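You operate a simulated robot arm through the tools that you are given. There is no shell and no other tool.

The job below is to be done with a simulated robot arm. You get a single attempt, and the scene is never put back.

Task
View the grey card on the light box at 15 klx, then file it under FILMS.
Fine: lay it on, film switch on, turn the dimmer till the display shows 15; then dimmer to 0, switch off; shut the drawer.

It is judged by the outcome, as a careful person would: the job done as asked, and still so three seconds after it is handed in. It fails if anything else is knocked over, pushed out of place, dropped, spilled or broken.

Robot
A 7-joint arm with a two-finger parallel gripper, fixed in place. Base frame: the origin is on the floor under the middle of its stand, x ahead of it, y to its left, z up. Units: m, degrees, N and s.
It reaches about 1.479 m from its shoulder. Its first joint turns from -166.0 to 166.0 degrees. Payload 4.4 kg.
The TCP is the grasp point between the finger pads, 0.023 m short of the fingertips. In the tool frame z runs along the fingers and y along their closing line. The gripper opens to 0.094 m. The fingers are 0.038 m wide and 0.01 m thick; the gripper's body (0.054 by 0.096 m) begins 0.039 m behind the TCP.
Orientation is told as [roll, pitch, yaw] about the base's x, y, z axes, in that order, counted from this pose: with the fingers straight down and closing along the base's y, the tool's x points along the base's -x, its y along +y and its z along -z.

Tools
- The arm moves only by the tool play_rows. Its argument "steps" is a list of rows, each an object (a shift or turn left out is 0, a gripper value left out holds the last) with "linear": the shift along the base's x, y, z in units of 300 mm (1.0 is 300 mm), a list of three; "angular": the turn, a rotation vector about the base's x, y, z in units of 180 degrees (1.0 is 180 degrees), a list of three; "claw": the gripper command, from -1 (fully open) to 1 (shut), values between in proportion. In form: [{"linear": [tx, ty, tz], "angular": [ax, ay, az], "claw": claw}, ...]. A call has 1 to 20 rows; each row is the pose to reach, as a shift and turn from the pose commanded when the call began. A call with a number of a shift or a turn outside -1 to 1 is refused whole. Each row takes 0.2 s and may step no farther than 0.05 m and 8.6 degrees from the row before; otherwise, or with a gripper value out of range, the whole call is refused. A pose out of reach is approached as far as the arm can. The call stops where the force on the tool passes 40 N (or 10 N more than at its start, if that is more) or the arm is blocked; 0.2 s more then pass. Each finger travels about 0.072 m/s and halts on what it meets, pressing with about 26 N; the grip force reading is that of the motor and also rises with nothing between the fingers. The clock runs only during rows and for 0.2 s after the last one: add rows that repeat a pose to give the fingers time. The reply holds the time, the measured pose of the TCP, the force on the tool along the base axes, the opening and the grip force, in the units named above and with some noise, with the torque about the TCP (base axes, N m) and any sound that the robot's microphone picked up.
- Cameras (640 x 400 px; columns grow to the right, rows downward): "scene" is fixed at [0.0454, -0.4949, 1.4766]; the picture's right is [0.73, -0.69, 0.00], its down [-0.33, -0.35, -0.87] and it looks along [0.60, 0.64, -0.49] (base axes); focal length 373 px, centre (320, 200). "wrist" rides on the gripper at [0.086, 0.016, -0.075] in the tool frame; the picture's right is [-0.18, 0.98, 0.00], its down [-0.58, -0.11, -0.81] and it looks along [-0.79, -0.15, 0.59] (tool axes); focal length 243 px, centre (320, 200). There is no depth. A picture from a camera that has moved, and an enlarged one, comes with that camera's place and axes in the base frame and with its lens. The place of the scene camera against the robot may be out by one fixed shift of up to 0.025 m in any direction.
- grab_frame(camera): a new picture of that camera. No time passes.
- zoom(camera, box): a new picture of the part [left, top, right, bottom] of that camera's present view, enlarged. No time passes.
- job_done(): hands the job in; it is judged then, once.

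Places have to be worked out from the pictures, the camera data and where the tool is seen. Open the gripper and draw the arm clear of the work before you hand the job in, unless the task says otherwise.

The tools are called after "Call:" as a command line: name --argument value ..., lists and objects as JSON in quotes. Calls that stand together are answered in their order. play_rows: Moves the arm, as the interface text tells. Its arguments: {"type":"object","properties":{"steps":{"type":"array"}},"required":["steps"]} The other tools are called the same way: grab_frame (camera) takes a picture; zoom (camera, box) takes an enlarged picture of a part of a camera's view; job_done () hands the job in.

At the start:

```text
time_s: 0.0
tcp_pos: [0.7873, 0.3153, 1.1706]
tool_rot: [0.0, -0.1, 0.0]
force: [0.4, -0.2, 0.4]
torque: [0.02, 0.0, 0.02]
opening: 0.094
gripper_force: 0.0
```

scene: 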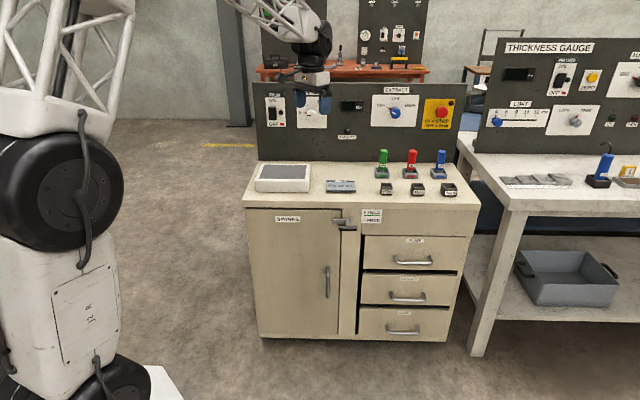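
wrist: 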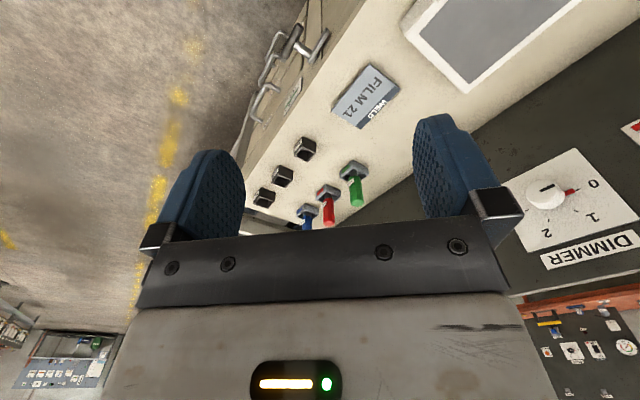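

I start by looking closely at the scene with enlarged views of the workbench, panel and drawers.

Call:
zoom --camera "scene" --box '[240, 80, 400, 180]'

Call:
zoom --camera "scene" --box '[340, 80, 500, 180]'

Call:
zoom --camera "scene" --box '[240, 150, 400, 250]'

Call:
zoom --camera "scene" --box '[320, 150, 480, 250]'

Call:
zoom --camera "scene" --box '[320, 200, 520, 350]'

Call:
zoom --camera "wrist" --box '[240, 0, 640, 250]'

```text
4.00 times, centred on (320, 130) of scene
camera zoom: at [0.0454, -0.4949, 1.4766], right [0.73, -0.69, 0.0], down [-0.33, -0.35, -0.87], along [0.6, 0.64, -0.49], focal length 1490 px, centre (320, 480)
```

zoom: 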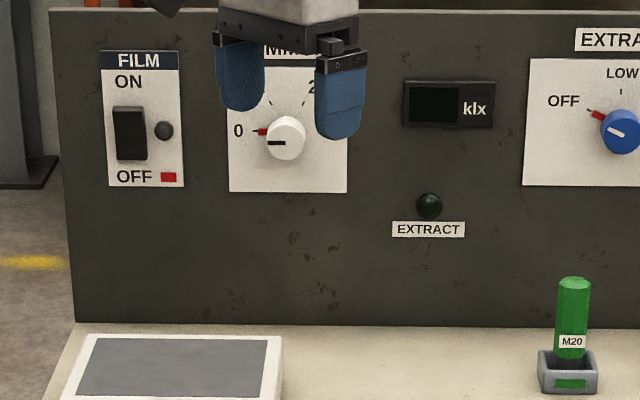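

```text
4.00 times, centred on (420, 130) of scene
camera zoom: at [0.0454, -0.4949, 1.4766], right [0.73, -0.69, 0.0], down [-0.33, -0.35, -0.87], along [0.6, 0.64, -0.49], focal length 1490 px, centre (-80, 480)
```

zoom: 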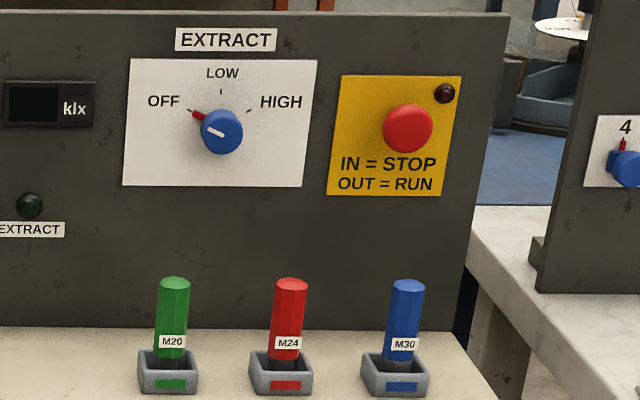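

```text
4.00 times, centred on (320, 200) of scene
camera zoom: at [0.0454, -0.4949, 1.4766], right [0.73, -0.69, 0.0], down [-0.33, -0.35, -0.87], along [0.6, 0.64, -0.49], focal length 1490 px, centre (320, 200)
```

zoom: 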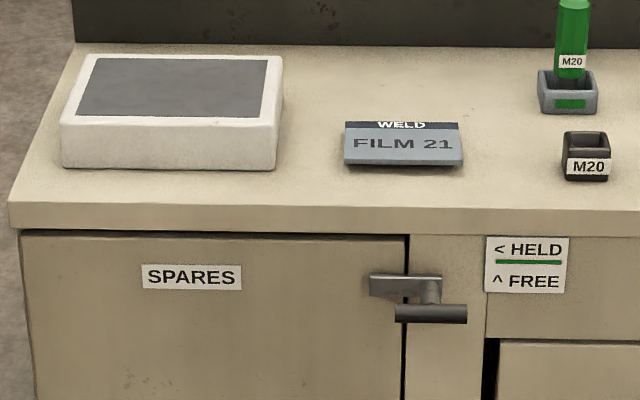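

```text
4.00 times, centred on (400, 200) of scene
camera zoom: at [0.0454, -0.4949, 1.4766], right [0.73, -0.69, 0.0], down [-0.33, -0.35, -0.87], along [0.6, 0.64, -0.49], focal length 1490 px, centre (0, 200)
```

zoom: 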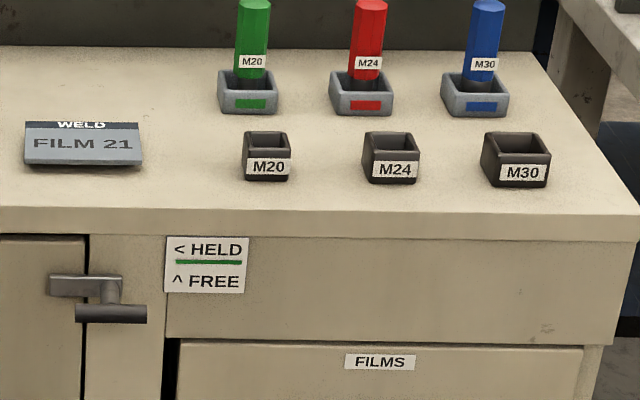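

```text
2.67 times, centred on (420, 275) of scene
camera zoom: at [0.0454, -0.4949, 1.4766], right [0.73, -0.69, 0.0], down [-0.33, -0.35, -0.87], along [0.6, 0.64, -0.49], focal length 994 px, centre (53, 0)
```

zoom: 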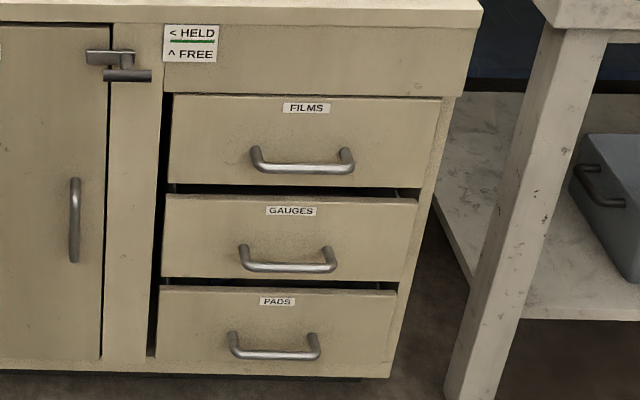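

```text
1.60 times, centred on (440, 125) of wrist
camera zoom: at [0.7006, 0.3319, 1.2452], right [0.18, 0.98, 0.0], down [0.58, -0.11, 0.81], along [0.79, -0.15, -0.59], focal length 388 px, centre (128, 320)
```

zoom: 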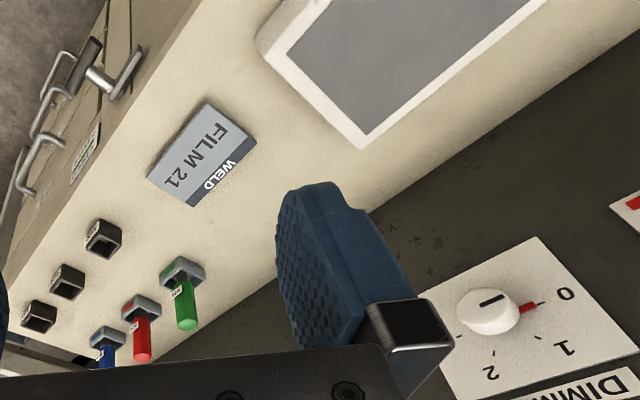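

The bench looks turned about 45° from the base axes, so I will first yaw the gripper to line up with it while staying high, then take wrist pictures to triangulate.

Call:
play_rows --steps '[{"linear": [-0.05, 0, 0.05], "angular": [0, 0, -0.0411]}, {"linear": [-0.1, 0, 0.1], "angular": [0, 0, -0.0822]}, {"linear": [-0.15, 0, 0.15], "angular": [0, 0, -0.1233]}, {"linear": [-0.2, 0, 0.2], "angular": [0, 0, -0.1644]}, {"linear": [-0.25, 0, 0.2], "angular": [0, 0, -0.2056]}, {"linear": [-0.25, 0, 0.2], "angular": [0, 0, -0.2467]}, {"linear": [-0.25, 0, 0.2], "angular": [0, 0, -0.2467]}]'

Call:
grab_frame --camera "wrist"

Call:
grab_frame --camera "scene"

```text
time_s: 1.6
tcp_pos: [0.7113, 0.3145, 1.2303]
tool_rot: [0.0, -0.1, -44.6]
force: [-0.3, 0.4, -0.5]
torque: [-0.01, -0.02, 0.02]
opening: 0.094
gripper_force: 0.0
```

```text
taken
camera wrist: at [0.6621, 0.3875, 1.305], right [0.82, 0.57, 0.0], down [0.34, -0.48, 0.81], along [0.46, -0.66, -0.59], focal length 243 px, centre (320, 200)
```

wrist: 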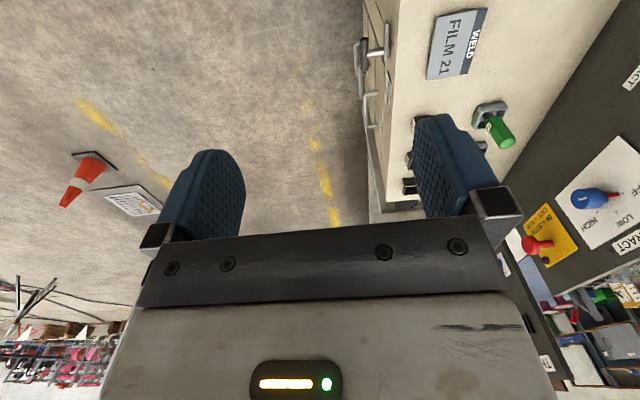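

```text
taken
```

scene: 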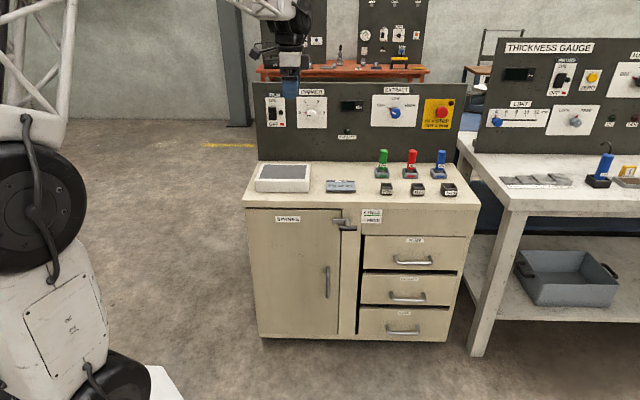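

The bench is roughly aligned with my guess, but the baseline is short. I'll swing the wrist to look straight at the panel from further back to get good triangulation.

Call:
play_rows --steps '[{"linear": [0, -0.05, 0.02], "angular": [0, 0, 0.0455]}, {"linear": [0, -0.1, 0.04], "angular": [0, 0, 0.091]}, {"linear": [0, -0.15, 0.06], "angular": [0, 0, 0.1365]}, {"linear": [-0.01, -0.2, 0.08], "angular": [0, 0, 0.182]}, {"linear": [-0.01, -0.25, 0.1], "angular": [0, 0, 0.2275]}, {"linear": [-0.01, -0.3, 0.12], "angular": [0, 0, 0.273]}, {"linear": [-0.02, -0.35, 0.14], "angular": [0, 0, 0.3185]}, {"linear": [-0.02, -0.4, 0.16], "angular": [0, 0, 0.364]}, {"linear": [-0.02, -0.45, 0.18], "angular": [0, 0, 0.4095]}, {"linear": [-0.02, -0.5, 0.2], "angular": [0, 0, 0.455]}, {"linear": [-0.02, -0.557, 0.233], "angular": [0, 0, 0.5]}, {"linear": [-0.02, -0.557, 0.233], "angular": [0, 0, 0.5]}]'

Call:
grab_frame --camera "wrist"

Call:
grab_frame --camera "scene"

```text
time_s: 4.2
tcp_pos: [0.705, 0.1481, 1.3009]
tool_rot: [-0.1, -0.1, 45.6]
force: [-0.3, 0.3, -0.5]
torque: [-0.01, -0.04, 0.0]
opening: 0.0941
gripper_force: 0.1
```

```text
taken
camera wrist: at [0.6337, 0.0977, 1.375], right [-0.57, 0.82, 0.0], down [0.48, 0.34, 0.81], along [0.66, 0.46, -0.59], focal length 243 px, centre (320, 200)
```

wrist: 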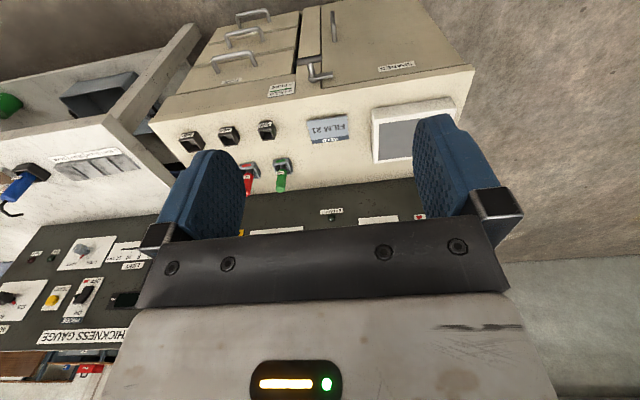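

```text
taken
```

scene: 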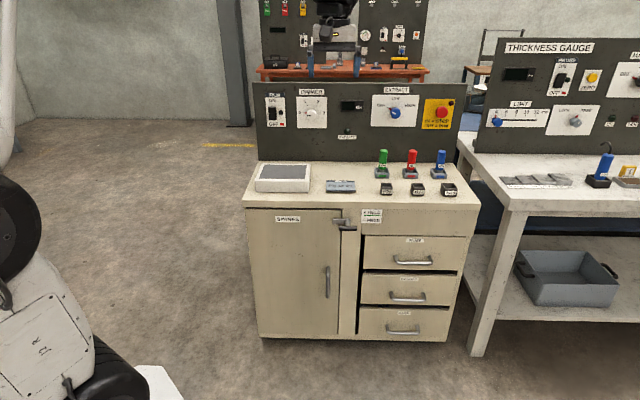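

Good overview. I'll enlarge the wrist picture over the bench top for pixel-accurate corner positions.

Call:
zoom --camera "wrist" --box '[140, 0, 340, 125]'

Call:
zoom --camera "wrist" --box '[290, 0, 490, 125]'

Call:
zoom --camera "wrist" --box '[240, 90, 440, 240]'

Call:
zoom --camera "scene" --box '[250, 80, 380, 160]'

```text
3.20 times, centred on (240, 62) of wrist
camera zoom: at [0.6337, 0.0977, 1.375], right [-0.57, 0.82, 0.0], down [0.48, 0.34, 0.81], along [0.66, 0.46, -0.59], focal length 776 px, centre (576, 640)
```

zoom: 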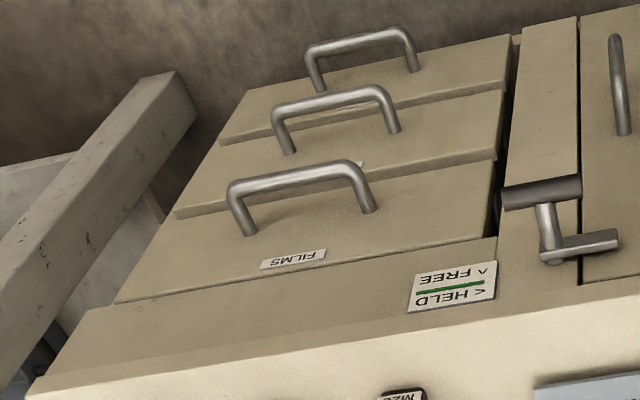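

```text
3.20 times, centred on (390, 62) of wrist
camera zoom: at [0.6337, 0.0977, 1.375], right [-0.57, 0.82, 0.0], down [0.48, 0.34, 0.81], along [0.66, 0.46, -0.59], focal length 776 px, centre (96, 640)
```

zoom: 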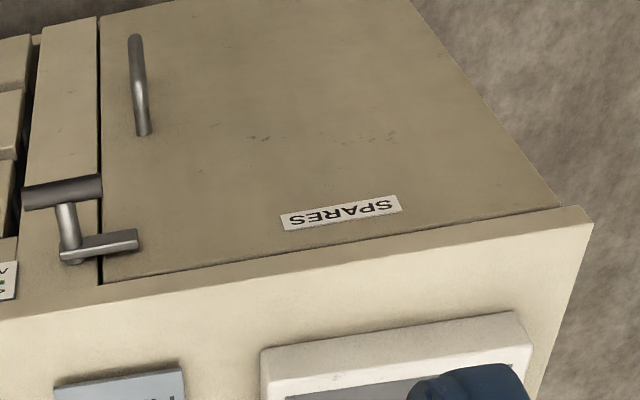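

```text
2.67 times, centred on (340, 165) of wrist
camera zoom: at [0.6337, 0.0977, 1.375], right [-0.57, 0.82, 0.0], down [0.48, 0.34, 0.81], along [0.66, 0.46, -0.59], focal length 647 px, centre (267, 293)
```

zoom: 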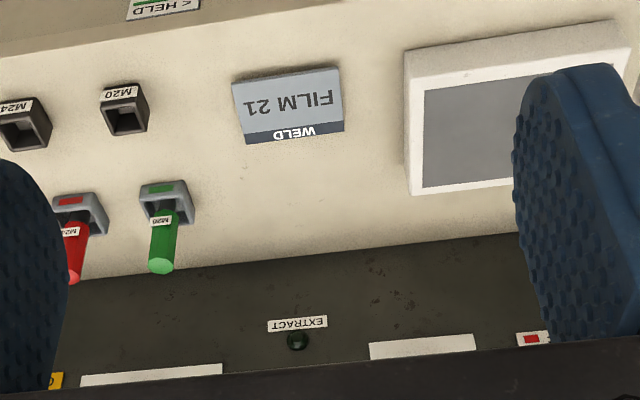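

```text
4.92 times, centred on (315, 120) of scene
camera zoom: at [0.0454, -0.4949, 1.4766], right [0.73, -0.69, 0.0], down [-0.33, -0.35, -0.87], along [0.6, 0.64, -0.49], focal length 1834 px, centre (345, 594)
```

zoom: 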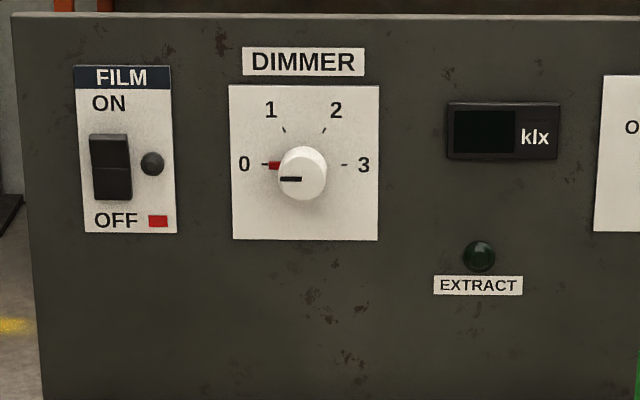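

Triangulation puts the bench top at z≈0.80, the bench turned 45°, and the card centre near (0.979, 0.371, 0.81) with its short side (~0.082 m) along (0.707, 0.707). I'll move above it with the fingers closing along that short side and look again.

Call:
play_rows --steps '[{"linear": [0.0826, 0.0675, -0.085], "angular": [0, 0, -0.0458]}, {"linear": [0.1653, 0.1351, -0.17], "angular": [0, 0, -0.0915]}, {"linear": [0.2479, 0.2026, -0.255], "angular": [0, 0, -0.1373]}, {"linear": [0.3305, 0.2702, -0.34], "angular": [0, 0, -0.183]}, {"linear": [0.4132, 0.3377, -0.425], "angular": [0, 0, -0.2288]}, {"linear": [0.4958, 0.4053, -0.51], "angular": [0, 0, -0.2745]}, {"linear": [0.5785, 0.4728, -0.595], "angular": [0, 0, -0.3203]}, {"linear": [0.6611, 0.5404, -0.68], "angular": [0, 0, -0.366]}, {"linear": [0.7437, 0.6079, -0.765], "angular": [0, 0, -0.4118]}, {"linear": [0.8264, 0.6755, -0.85], "angular": [0, 0, -0.4575]}, {"linear": [0.909, 0.743, -0.935], "angular": [0, 0, -0.5033]}, {"linear": [0.909, 0.743, -0.935], "angular": [0, 0, -0.5033]}]'

Call:
grab_frame --camera "wrist"

Call:
zoom --camera "wrist" --box '[220, 0, 460, 150]'

Call:
zoom --camera "scene" --box '[280, 120, 400, 210]'

```text
time_s: 6.8
tcp_pos: [0.9788, 0.3722, 1.0213]
tool_rot: [0.1, -0.2, -45.1]
force: [-0.4, -0.5, -0.4]
torque: [-0.01, -0.02, 0.0]
opening: 0.094
gripper_force: 0.0
```

```text
taken
camera wrist: at [0.9292, 0.4453, 1.0947], right [0.83, 0.56, 0.0], down [0.33, -0.49, 0.81], along [0.46, -0.67, -0.59], focal length 243 px, centre (320, 200)
```

wrist: 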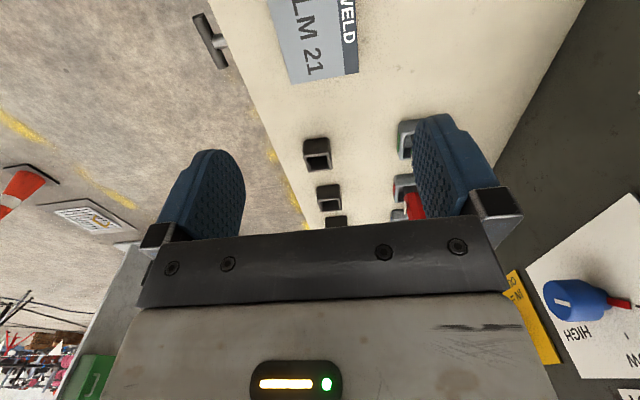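

```text
2.67 times, centred on (340, 75) of wrist
camera zoom: at [0.9292, 0.4453, 1.0947], right [0.83, 0.56, 0.0], down [0.33, -0.49, 0.81], along [0.46, -0.67, -0.59], focal length 647 px, centre (267, 533)
```

zoom: 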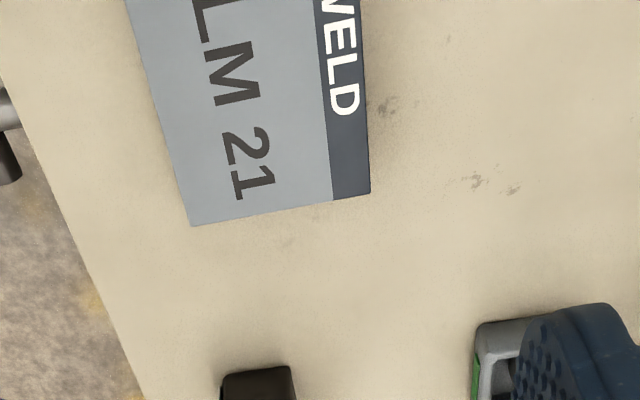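

```text
4.44 times, centred on (340, 165) of scene
camera zoom: at [0.0454, -0.4949, 1.4766], right [0.73, -0.69, 0.0], down [-0.33, -0.35, -0.87], along [0.6, 0.64, -0.49], focal length 1656 px, centre (231, 356)
```

zoom: 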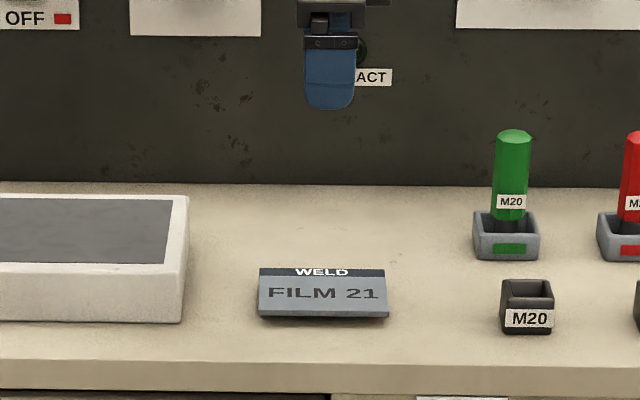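

The card is about 0.108 × 0.081 m, centred near (0.975, 0.368), top at z≈0.815. I'll descend to just above it with the fingers open and check the alignment.

Call:
play_rows --steps '[{"linear": [-0.0133, -0.01, -0.12]}, {"linear": [-0.0133, -0.01, -0.24]}, {"linear": [-0.0133, -0.01, -0.36]}, {"linear": [-0.0133, -0.01, -0.48]}, {"linear": [-0.0133, -0.01, -0.48]}]'

Call:
grab_frame --camera "wrist"

Call:
zoom --camera "scene" --box '[300, 140, 390, 210]'

```text
time_s: 8.0
tcp_pos: [0.9742, 0.3678, 0.8759]
tool_rot: [0.0, -0.1, -45.0]
force: [-0.2, 0.5, -0.3]
torque: [-0.02, 0.03, 0.0]
opening: 0.0941
gripper_force: 0.1
```

```text
taken
camera wrist: at [0.925, 0.4413, 0.9502], right [0.83, 0.56, 0.0], down [0.33, -0.49, 0.81], along [0.46, -0.67, -0.59], focal length 243 px, centre (320, 200)
```

wrist: 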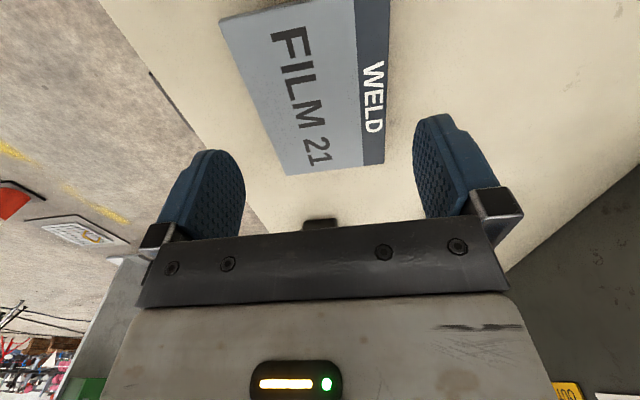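

```text
5.71 times, centred on (345, 175) of scene
camera zoom: at [0.0454, -0.4949, 1.4766], right [0.73, -0.69, 0.0], down [-0.33, -0.35, -0.87], along [0.6, 0.64, -0.49], focal length 2129 px, centre (177, 343)
```

zoom: 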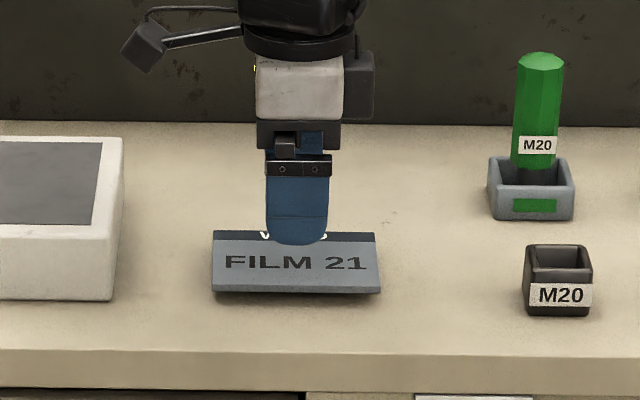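

Alignment is good (card centre (0.976, 0.368), fingers straddle it with ~7 mm clearance each side). I'll descend further in small steps, watching the force to find the bench top.

Call:
play_rows --steps '[{"linear": [0.005, 0.0015, -0.05]}, {"linear": [0.005, 0.0015, -0.1]}, {"linear": [0.005, 0.0015, -0.125]}, {"linear": [0.005, 0.0015, -0.135]}, {"linear": [0.005, 0.0015, -0.14]}, {"linear": [0.005, 0.0015, -0.14]}]'

Call:
zoom --camera "scene" --box '[300, 140, 390, 210]'

Call:
grab_frame --camera "wrist"

```text
time_s: 9.4
tcp_pos: [0.9758, 0.3688, 0.8334]
tool_rot: [0.0, -0.1, -45.0]
force: [0.0, -0.6, 0.3]
torque: [-0.02, -0.03, -0.01]
opening: 0.094
gripper_force: 0.1
```

```text
5.71 times, centred on (345, 175) of scene
camera zoom: at [0.0454, -0.4949, 1.4766], right [0.73, -0.69, 0.0], down [-0.33, -0.35, -0.87], along [0.6, 0.64, -0.49], focal length 2129 px, centre (177, 343)
```

zoom: 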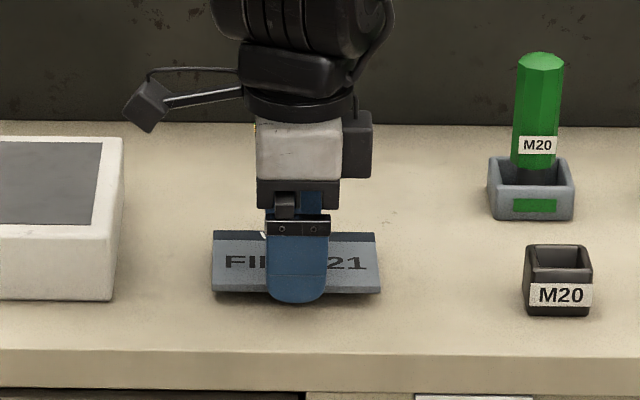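

```text
taken
camera wrist: at [0.9266, 0.4417, 0.9083], right [0.83, 0.56, 0.0], down [0.33, -0.49, 0.81], along [0.46, -0.67, -0.59], focal length 243 px, centre (320, 200)
```

wrist: 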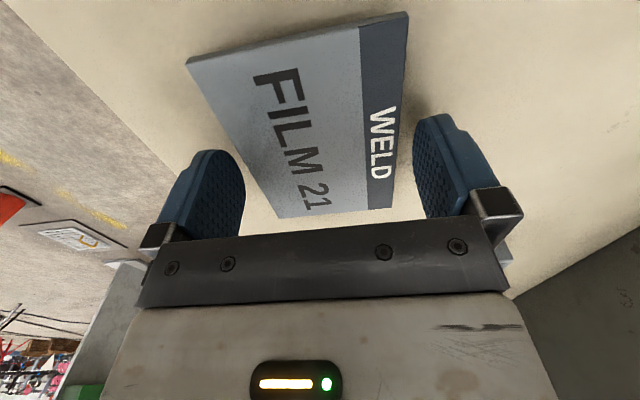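

No contact yet with the tips at z≈0.810. I'll lower another few millimetres in small steps.

Call:
play_rows --steps '[{"linear": [0, 0, -0.0067]}, {"linear": [0, 0, -0.0133]}, {"linear": [0, 0, -0.0133]}]'

Call:
zoom --camera "wrist" --box '[140, 0, 540, 250]'

```text
time_s: 10.2
tcp_pos: [0.9755, 0.3695, 0.8303]
tool_rot: [0.0, -0.1, -45.0]
force: [-0.1, 0.2, -0.3]
torque: [0.02, -0.03, 0.0]
opening: 0.0938
gripper_force: 0.0
```

```text
1.60 times, centred on (340, 125) of wrist
camera zoom: at [0.9264, 0.4418, 0.9046], right [0.83, 0.56, 0.0], down [0.33, -0.49, 0.81], along [0.46, -0.67, -0.59], focal length 388 px, centre (288, 320)
```

zoom: 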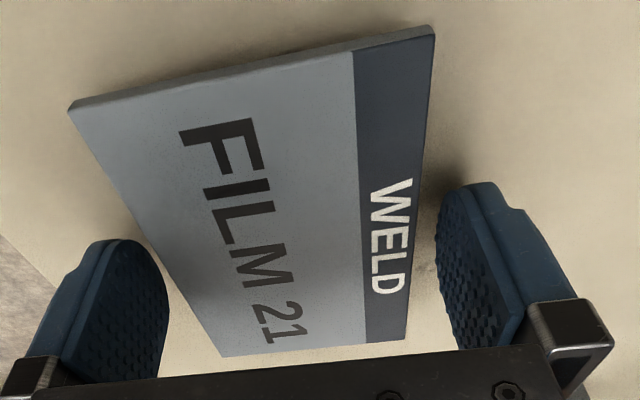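

The card appears ~5–6 mm thick. I'll lower in 1.5 mm steps until light contact with the bench shows.

Call:
play_rows --steps '[{"linear": [0, 0, -0.005]}, {"linear": [0, 0, -0.01]}, {"linear": [0, 0, -0.01]}]'

Call:
zoom --camera "scene" --box '[310, 160, 370, 200]'

```text
time_s: 11.0
tcp_pos: [0.9756, 0.3691, 0.8266]
tool_rot: [0.0, -0.1, -45.0]
force: [1.1, -1.3, 0.5]
torque: [-0.01, -0.06, 0.0]
opening: 0.094
gripper_force: 0.0
```

```text
10.00 times, centred on (340, 180) of scene
camera zoom: at [0.0454, -0.4949, 1.4766], right [0.73, -0.69, 0.0], down [-0.33, -0.35, -0.87], along [0.6, 0.64, -0.49], focal length 3726 px, centre (120, 400)
```

zoom: 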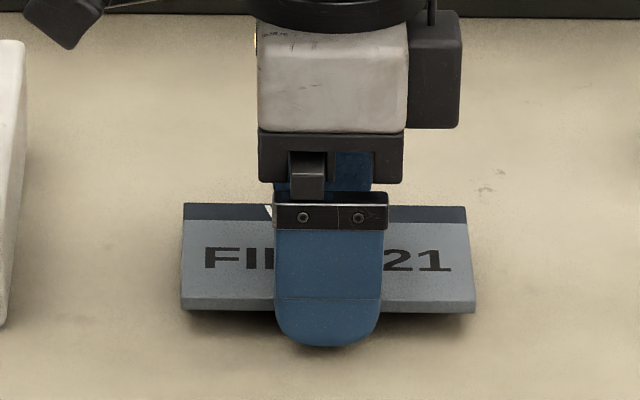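

Tips are now around z≈0.804, just below the card's mid-height, with almost no contact force. I'll close on the card's edges.

Call:
play_rows --steps '[{"claw": -0.8}, {"claw": -0.6}, {"claw": -0.4}, {"claw": -0.4}, {"claw": -0.4}]'

Call:
grab_frame --camera "wrist"

```text
time_s: 12.2
tcp_pos: [0.9751, 0.3677, 0.8271]
tool_rot: [0.0, -0.1, -45.0]
force: [0.0, 0.6, 1.1]
torque: [-0.03, 0.02, -0.02]
opening: 0.0789
gripper_force: 26.9
```

```text
taken
camera wrist: at [0.9265, 0.4417, 0.9016], right [0.83, 0.56, 0.0], down [0.33, -0.49, 0.81], along [0.46, -0.67, -0.59], focal length 243 px, centre (320, 200)
```

wrist: 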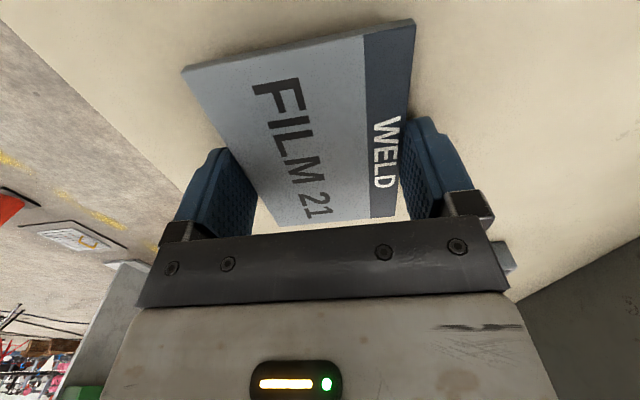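

Gripped: opening 0.079 m with 27 N. I'll lift straight up 10 cm and check that it holds.

Call:
play_rows --steps '[{"linear": [0, 0, 0.02]}, {"linear": [0, 0, 0.06]}, {"linear": [0, 0, 0.12]}, {"linear": [0, 0, 0.2]}, {"linear": [0, 0, 0.28]}, {"linear": [0, 0, 0.33]}, {"linear": [0, 0, 0.33]}]'

Call:
grab_frame --camera "wrist"

Call:
zoom --camera "scene" --box '[240, 120, 400, 220]'

```text
time_s: 13.8
tcp_pos: [0.9765, 0.3707, 0.9265]
tool_rot: [0.0, -0.1, -45.0]
force: [-0.2, -0.3, -1.1]
torque: [-0.04, -0.04, -0.01]
opening: 0.0794
gripper_force: 26.0
```

```text
taken
camera wrist: at [0.9267, 0.442, 1.0007], right [0.83, 0.56, 0.0], down [0.33, -0.49, 0.81], along [0.46, -0.67, -0.59], focal length 243 px, centre (320, 200)
```

wrist: 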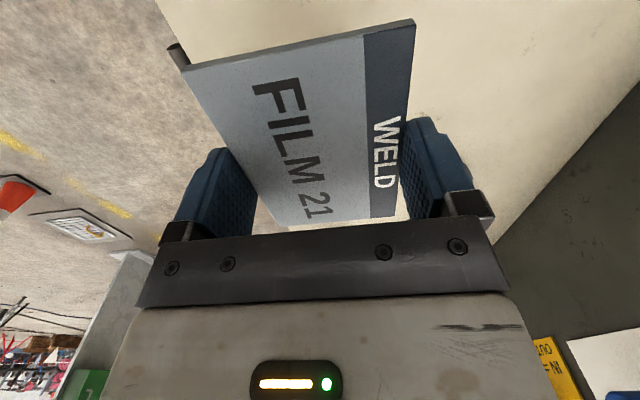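

```text
4.00 times, centred on (320, 170) of scene
camera zoom: at [0.0454, -0.4949, 1.4766], right [0.73, -0.69, 0.0], down [-0.33, -0.35, -0.87], along [0.6, 0.64, -0.49], focal length 1490 px, centre (320, 320)
```

zoom: 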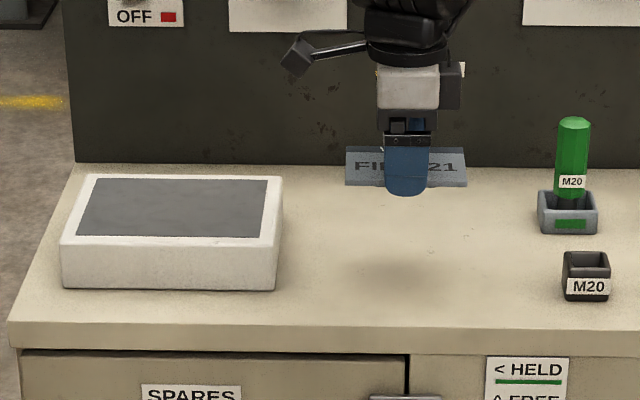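

The card is held level. I'll carry it across above the light box (centre estimated at (0.851, 0.554)) and check its position from both cameras.

Call:
play_rows --steps '[{"linear": [-0.03, 0.045, 0.03]}, {"linear": [-0.1, 0.15, 0.067]}, {"linear": [-0.18, 0.265, 0.067]}, {"linear": [-0.26, 0.382, 0.067]}, {"linear": [-0.34, 0.5, 0.067]}, {"linear": [-0.4, 0.588, 0.067]}, {"linear": [-0.4197, 0.617, 0.067]}, {"linear": [-0.4197, 0.617, 0.067]}]'

Call:
grab_frame --camera "wrist"

Call:
zoom --camera "scene" --box '[240, 120, 360, 210]'

```text
time_s: 15.6
tcp_pos: [0.849, 0.554, 0.9455]
tool_rot: [0.0, -0.1, -45.1]
force: [0.0, -0.1, -0.5]
torque: [0.0, 0.01, 0.02]
opening: 0.0789
gripper_force: 25.9
```

```text
taken
camera wrist: at [0.801, 0.6265, 1.0207], right [0.83, 0.56, 0.0], down [0.33, -0.49, 0.81], along [0.46, -0.67, -0.59], focal length 243 px, centre (320, 200)
```

wrist: 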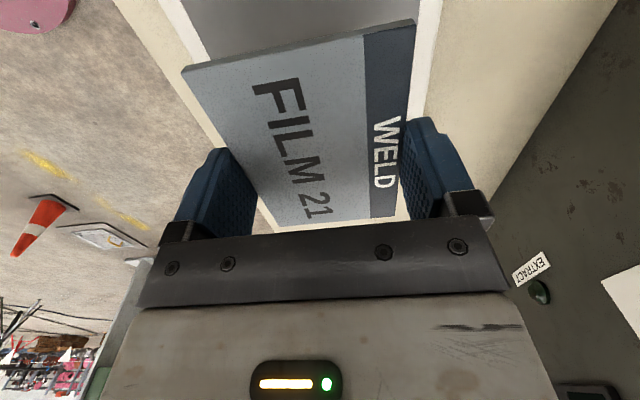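

```text
4.44 times, centred on (300, 165) of scene
camera zoom: at [0.0454, -0.4949, 1.4766], right [0.73, -0.69, 0.0], down [-0.33, -0.35, -0.87], along [0.6, 0.64, -0.49], focal length 1656 px, centre (409, 356)
```

zoom: 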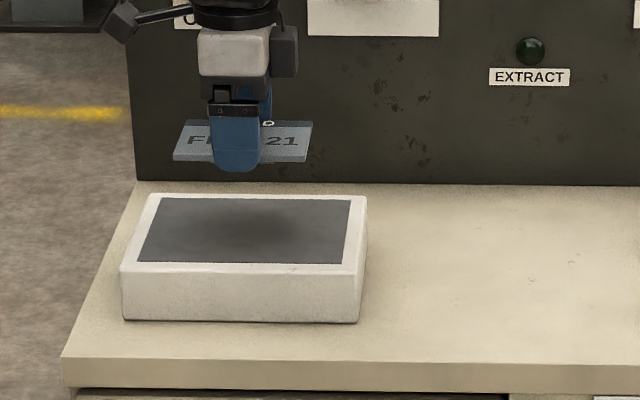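

The card is centred over the grey panel (gray spans b≈0.92–1.06, a≈0.12–0.29). I'll lower it, slowing near the surface and watching for contact.

Call:
play_rows --steps '[{"linear": [0.003, 0, -0.08]}, {"linear": [0.003, 0, -0.15]}, {"linear": [0.003, 0, -0.19]}, {"linear": [0.003, 0, -0.21]}, {"linear": [0.003, 0, -0.22]}, {"linear": [0.003, 0, -0.22]}]'

Call:
zoom --camera "scene" --box '[250, 150, 330, 200]'

```text
time_s: 17.0
tcp_pos: [0.8509, 0.5545, 0.8789]
tool_rot: [-0.1, -0.1, -45.1]
force: [0.5, 0.2, -0.8]
torque: [0.01, 0.03, 0.02]
opening: 0.0791
gripper_force: 26.0
```

```text
8.00 times, centred on (290, 175) of scene
camera zoom: at [0.0454, -0.4949, 1.4766], right [0.73, -0.69, 0.0], down [-0.33, -0.35, -0.87], along [0.6, 0.64, -0.49], focal length 2980 px, centre (560, 400)
```

zoom: 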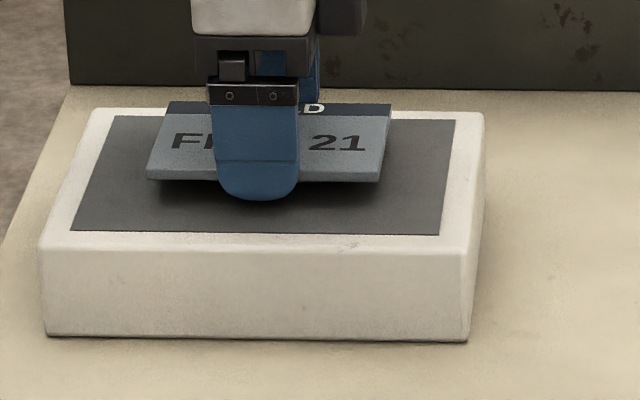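

Still clear of the box. I'll continue down in 1.5 mm steps.

Call:
play_rows --steps '[{"linear": [0, 0, -0.007]}, {"linear": [0, 0, -0.014]}, {"linear": [0, 0, -0.02]}, {"linear": [0, 0, -0.025]}, {"linear": [0, 0, -0.025]}]'

Call:
zoom --camera "scene" --box '[250, 150, 330, 200]'

```text
time_s: 18.2
tcp_pos: [0.8516, 0.5546, 0.8736]
tool_rot: [0.3, -0.1, -45.0]
force: [4.7, 3.2, 24.7]
torque: [0.12, -0.15, -0.02]
opening: 0.0792
gripper_force: 26.1
```

```text
8.00 times, centred on (290, 175) of scene
camera zoom: at [0.0454, -0.4949, 1.4766], right [0.73, -0.69, 0.0], down [-0.33, -0.35, -0.87], along [0.6, 0.64, -0.49], focal length 2980 px, centre (560, 400)
```

zoom: 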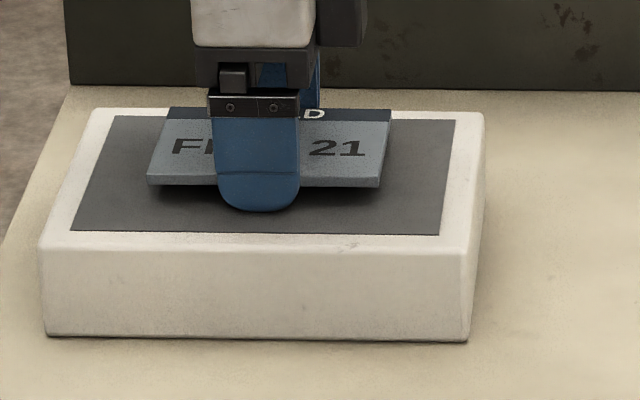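

Contact: about 25 N upward at z≈0.8736, so the card is down on the box. I'll ease off slightly and open the gripper.

Call:
play_rows --steps '[{"linear": [0, 0, 0.003]}, {"linear": [0, 0, 0.003]}]'

Call:
zoom --camera "wrist" --box '[140, 0, 540, 250]'

```text
time_s: 18.8
tcp_pos: [0.8509, 0.5533, 0.8746]
tool_rot: [0.1, -0.1, -45.0]
force: [6.7, 5.1, 23.1]
torque: [0.19, -0.25, 0.03]
opening: 0.0791
gripper_force: 26.3
```

```text
1.60 times, centred on (340, 125) of wrist
camera zoom: at [0.8016, 0.6268, 0.9484], right [0.83, 0.56, 0.0], down [0.33, -0.49, 0.81], along [0.46, -0.67, -0.59], focal length 388 px, centre (288, 320)
```

zoom: 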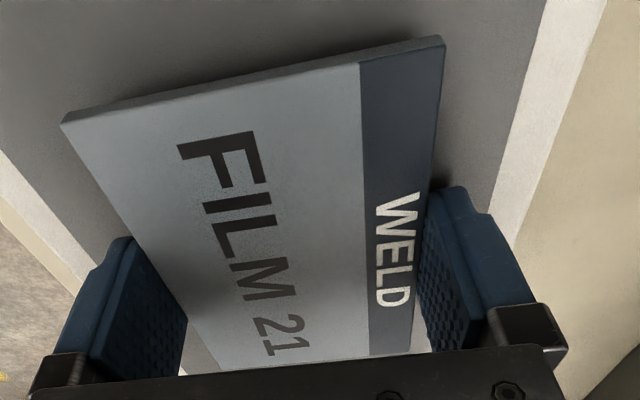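

Still 23 N; I'll ease up another 1.5 mm before releasing.

Call:
play_rows --steps '[{"linear": [0, 0, 0.003]}, {"linear": [0, 0, 0.005]}, {"linear": [0, 0, 0.005]}]'

```text
time_s: 19.6
tcp_pos: [0.8505, 0.5524, 0.8738]
tool_rot: [-0.1, -0.1, -45.0]
force: [0.9, -0.4, 7.8]
torque: [0.08, -0.12, -0.04]
opening: 0.079
gripper_force: 26.1
```

Only about 8 N of contact remains. Now I open the gripper fully in place.

Call:
play_rows --steps '[{"claw": -0.7}, {"claw": -0.85}, {"claw": -1}, {"claw": -1}]'

Call:
zoom --camera "wrist" --box '[140, 0, 540, 250]'

Call:
zoom --camera "scene" --box '[250, 150, 330, 200]'

```text
time_s: 20.6
tcp_pos: [0.8502, 0.5545, 0.8746]
tool_rot: [0.0, -0.2, -45.0]
force: [0.4, -0.4, -0.1]
torque: [-0.01, -0.01, -0.02]
opening: 0.0938
gripper_force: 0.0
```

```text
1.60 times, centred on (340, 125) of wrist
camera zoom: at [0.8015, 0.6268, 0.9494], right [0.83, 0.56, 0.0], down [0.33, -0.49, 0.81], along [0.46, -0.67, -0.59], focal length 388 px, centre (288, 320)
```

zoom: 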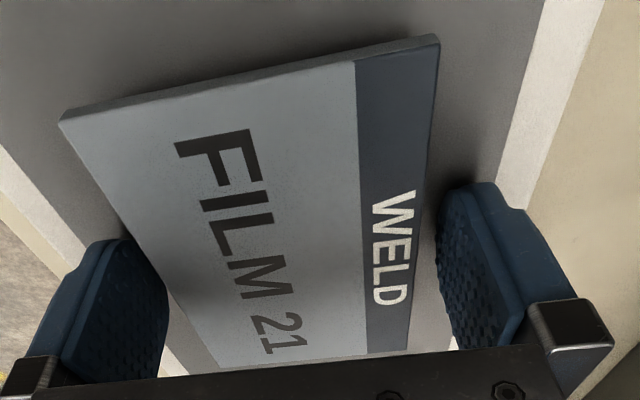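

```text
8.00 times, centred on (290, 175) of scene
camera zoom: at [0.0454, -0.4949, 1.4766], right [0.73, -0.69, 0.0], down [-0.33, -0.35, -0.87], along [0.6, 0.64, -0.49], focal length 2980 px, centre (560, 400)
```

zoom: 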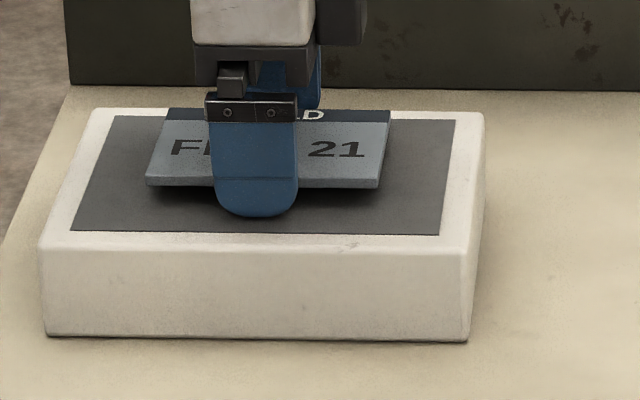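

The card rests flat on the panel where I left it. I'll rise straight up, clear of it.

Call:
play_rows --steps '[{"linear": [0, 0, 0.04]}, {"linear": [0, 0, 0.13]}, {"linear": [0, 0, 0.28]}, {"linear": [0, 0, 0.43]}, {"linear": [0, 0, 0.58]}, {"linear": [0, 0, 0.633]}, {"linear": [0, 0, 0.633]}]'

Call:
grab_frame --camera "wrist"

Call:
grab_frame --camera "scene"

```text
time_s: 22.2
tcp_pos: [0.8505, 0.5541, 1.0659]
tool_rot: [-0.1, -0.1, -45.0]
force: [0.1, 0.1, 0.4]
torque: [0.06, -0.02, 0.03]
opening: 0.0939
gripper_force: 0.1
```

```text
taken
camera wrist: at [0.8017, 0.6269, 1.1399], right [0.83, 0.56, 0.0], down [0.33, -0.49, 0.81], along [0.46, -0.67, -0.59], focal length 243 px, centre (320, 200)
```

wrist: 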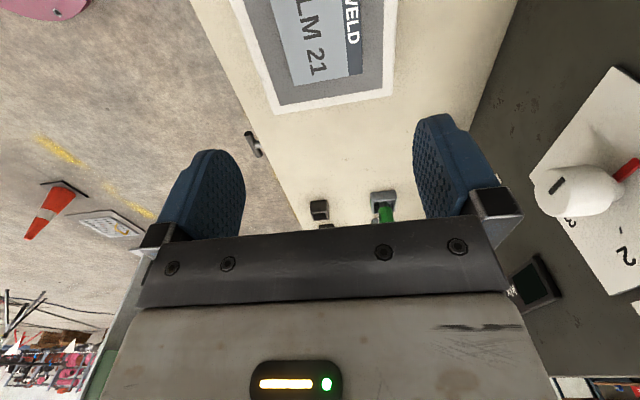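

```text
taken
```

scene: 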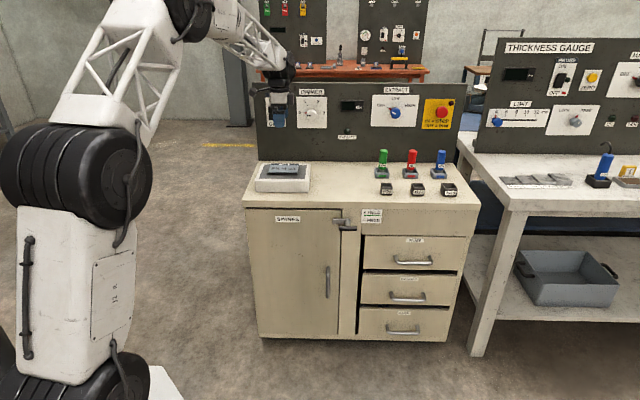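

The card sits on the light box. Now I'll tilt the gripper up 90° so the fingers point at the panel, backing off a little as I do.

Call:
play_rows --steps '[{"linear": [-0.02, -0.02, 0.0], "angular": [0.0321, -0.0321, 0]}, {"linear": [-0.04, -0.04, 0.0], "angular": [0.0643, -0.0643, 0]}, {"linear": [-0.06, -0.06, 0.0], "angular": [0.0964, -0.0964, 0]}, {"linear": [-0.08, -0.08, 0.0], "angular": [0.1286, -0.1286, 0]}, {"linear": [-0.1, -0.1, 0.0], "angular": [0.1607, -0.1607, 0]}, {"linear": [-0.12, -0.12, 0.0], "angular": [0.1929, -0.1929, 0]}, {"linear": [-0.14, -0.14, 0.0], "angular": [0.225, -0.225, 0]}, {"linear": [-0.14, -0.14, 0.0], "angular": [0.2571, -0.2571, 0]}, {"linear": [-0.14, -0.14, 0.0], "angular": [0.2893, -0.2893, 0]}, {"linear": [-0.14, -0.14, 0.0], "angular": [0.3214, -0.3214, 0]}, {"linear": [-0.14, -0.14, 0.0], "angular": [0.3536, -0.3536, 0]}, {"linear": [-0.14, -0.14, 0.0], "angular": [0.3536, -0.3536, 0]}]'

Call:
grab_frame --camera "wrist"

Call:
grab_frame --camera "scene"

```text
time_s: 24.8
tcp_pos: [0.8097, 0.5115, 1.0661]
tool_rot: [90.1, 0.1, -45.1]
force: [0.2, 1.3, 0.3]
torque: [-0.02, -0.01, 0.0]
opening: 0.0941
gripper_force: 0.0
```

```text
taken
camera wrist: at [0.6955, 0.5207, 1.0815], right [0.13, -0.13, 0.98], down [-0.16, -0.98, -0.11], along [0.98, -0.14, -0.15], focal length 243 px, centre (320, 200)
```

wrist: 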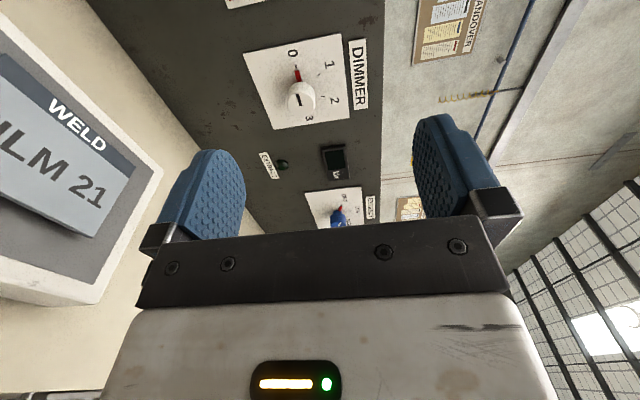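

```text
taken
```

scene: 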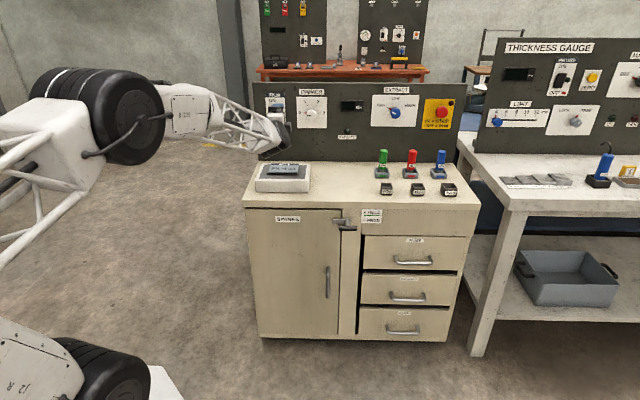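

The knob's front face works out at a≈0.310, b≈1.187, z≈1.017 (a along the bench, b into it), with the panel plane at b≈1.21. Next I'll slide left to view the FILM switch closely.

Call:
play_rows --steps '[{"linear": [-0.1, 0.07, -0.02]}, {"linear": [-0.2, 0.137, -0.05]}, {"linear": [-0.3, 0.205, -0.07]}, {"linear": [-0.4, 0.273, -0.09]}, {"linear": [-0.448, 0.306, -0.1]}, {"linear": [-0.448, 0.306, -0.1]}]'

Call:
grab_frame --camera "wrist"

Call:
zoom --camera "wrist" --box '[220, 0, 420, 125]'

Call:
zoom --camera "scene" --box '[245, 70, 345, 170]'

```text
time_s: 26.2
tcp_pos: [0.6936, 0.5841, 1.0434]
tool_rot: [89.4, 0.0, -42.6]
force: [0.4, -0.1, 0.2]
torque: [0.01, 0.01, 0.0]
opening: 0.0939
gripper_force: 0.0
out of reach, approached as far as the arm can: row 3, 4, 5, 6
```

```text
taken
camera wrist: at [0.5807, 0.5887, 1.0599], right [0.14, -0.12, 0.98], down [-0.12, -0.99, -0.1], along [0.98, -0.1, -0.15], focal length 243 px, centre (320, 200)
```

wrist: 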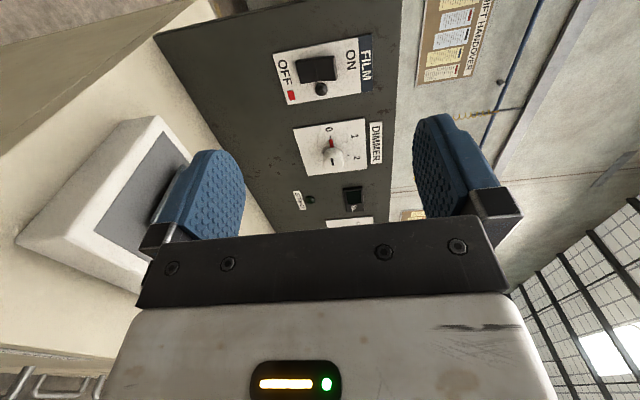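

```text
3.20 times, centred on (320, 62) of wrist
camera zoom: at [0.5807, 0.5887, 1.0599], right [0.14, -0.12, 0.98], down [-0.12, -0.99, -0.1], along [0.98, -0.1, -0.15], focal length 776 px, centre (320, 640)
```

zoom: 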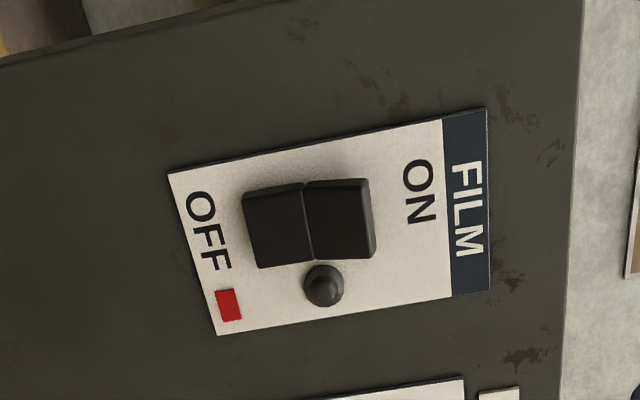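

```text
4.00 times, centred on (295, 120) of scene
camera zoom: at [0.0454, -0.4949, 1.4766], right [0.73, -0.69, 0.0], down [-0.33, -0.35, -0.87], along [0.6, 0.64, -0.49], focal length 1490 px, centre (420, 520)
```

zoom: 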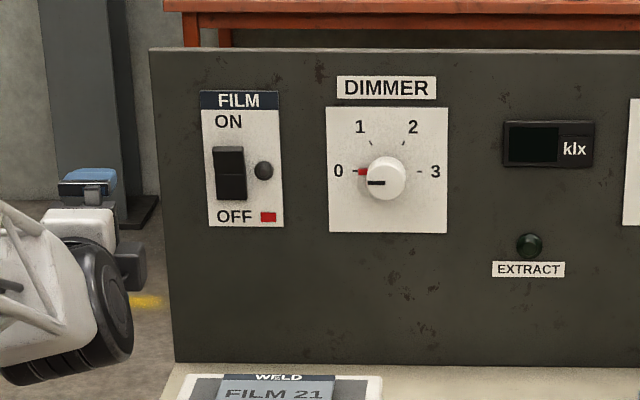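

The rocker's ON half (top, still proud) is at about a=0.147, z≈1.033, b≈1.19. The last pose was slightly out of reach, so I'll move forward and right to a reachable spot, closing the fingers, and read where the arm ends up.

Call:
play_rows --steps '[{"linear": [0.1, 0.002, 0], "claw": -0.5}, {"linear": [0.2, 0.003, 0], "claw": 0}, {"linear": [0.3, 0.005, 0], "claw": 0.5}, {"linear": [0.4, 0.006, 0], "claw": 1}, {"linear": [0.4643, 0.0071, 0], "claw": 1}, {"linear": [0.4643, 0.0071, 0], "claw": 1}, {"linear": [0.4643, 0.0071, 0], "claw": 1}, {"linear": [0.4643, 0.0071, 0], "claw": 1}]'

Call:
grab_frame --camera "wrist"

Call:
grab_frame --camera "scene"

```text
time_s: 28.0
tcp_pos: [0.8339, 0.5871, 1.0412]
tool_rot: [90.1, 0.1, -45.0]
force: [0.0, 0.7, 0.7]
torque: [-0.02, -0.01, -0.02]
opening: 0.0003
gripper_force: 26.2
out of reach, approached as far as the arm can: row 1
```

```text
taken
camera wrist: at [0.7208, 0.5951, 1.0585], right [0.13, -0.13, 0.98], down [-0.16, -0.98, -0.11], along [0.98, -0.14, -0.15], focal length 243 px, centre (320, 200)
```

wrist: 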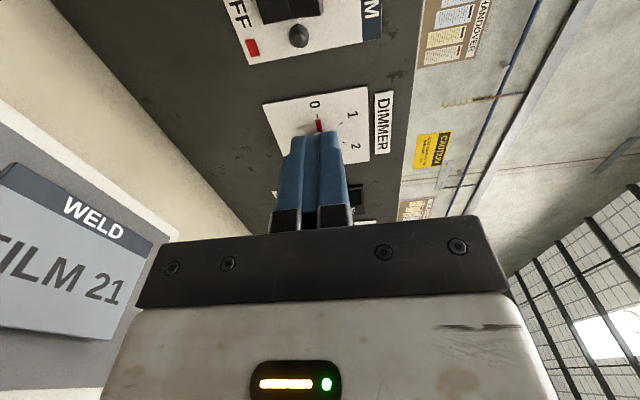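

```text
taken
```

scene: 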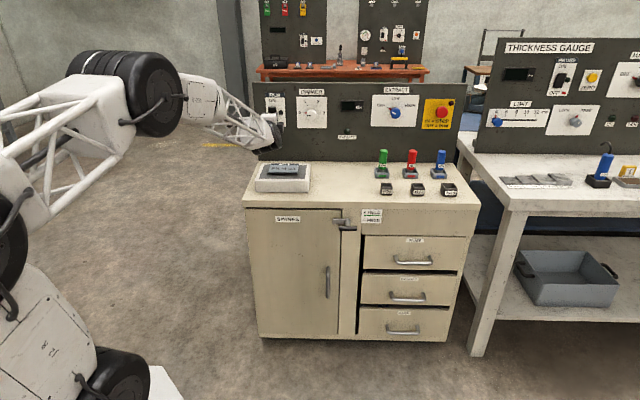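

Fingers are closed and pointing at the panel at a≈0.175, b≈1.005. I'll line up in front of the ON half (a=0.147, z=1.038), stopping ~5 cm short.

Call:
play_rows --steps '[{"linear": [0.04, 0.065, -0.003]}, {"linear": [0.09, 0.146, -0.006]}, {"linear": [0.14, 0.228, -0.009]}, {"linear": [0.18, 0.293, -0.012]}, {"linear": [0.2063, 0.336, -0.013]}, {"linear": [0.2063, 0.336, -0.013]}]'

Call:
grab_frame --camera "wrist"

Call:
zoom --camera "scene" --box '[245, 80, 325, 130]'

```text
time_s: 29.4
tcp_pos: [0.895, 0.6882, 1.0388]
tool_rot: [90.0, 0.1, -45.1]
force: [0.0, -0.5, -0.2]
torque: [0.04, 0.0, 0.0]
opening: 0.0
gripper_force: 26.0
```

```text
taken
camera wrist: at [0.7822, 0.6973, 1.0543], right [0.13, -0.13, 0.98], down [-0.16, -0.98, -0.11], along [0.98, -0.14, -0.15], focal length 243 px, centre (320, 200)
```

wrist: 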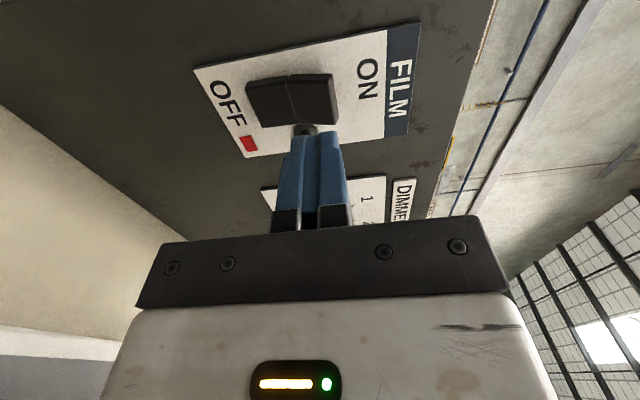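

```text
8.00 times, centred on (285, 105) of scene
camera zoom: at [0.0454, -0.4949, 1.4766], right [0.73, -0.69, 0.0], down [-0.33, -0.35, -0.87], along [0.6, 0.64, -0.49], focal length 2980 px, centre (600, 960)
```

zoom: 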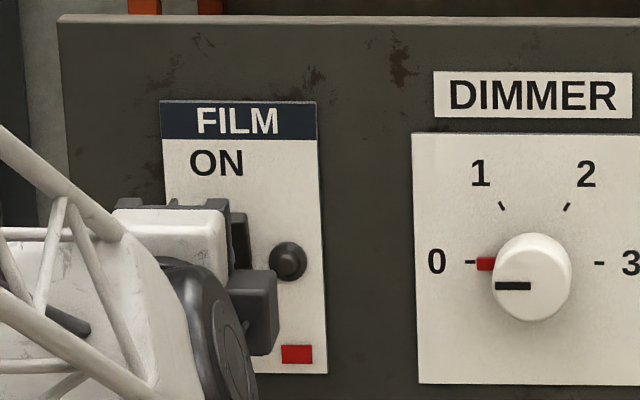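

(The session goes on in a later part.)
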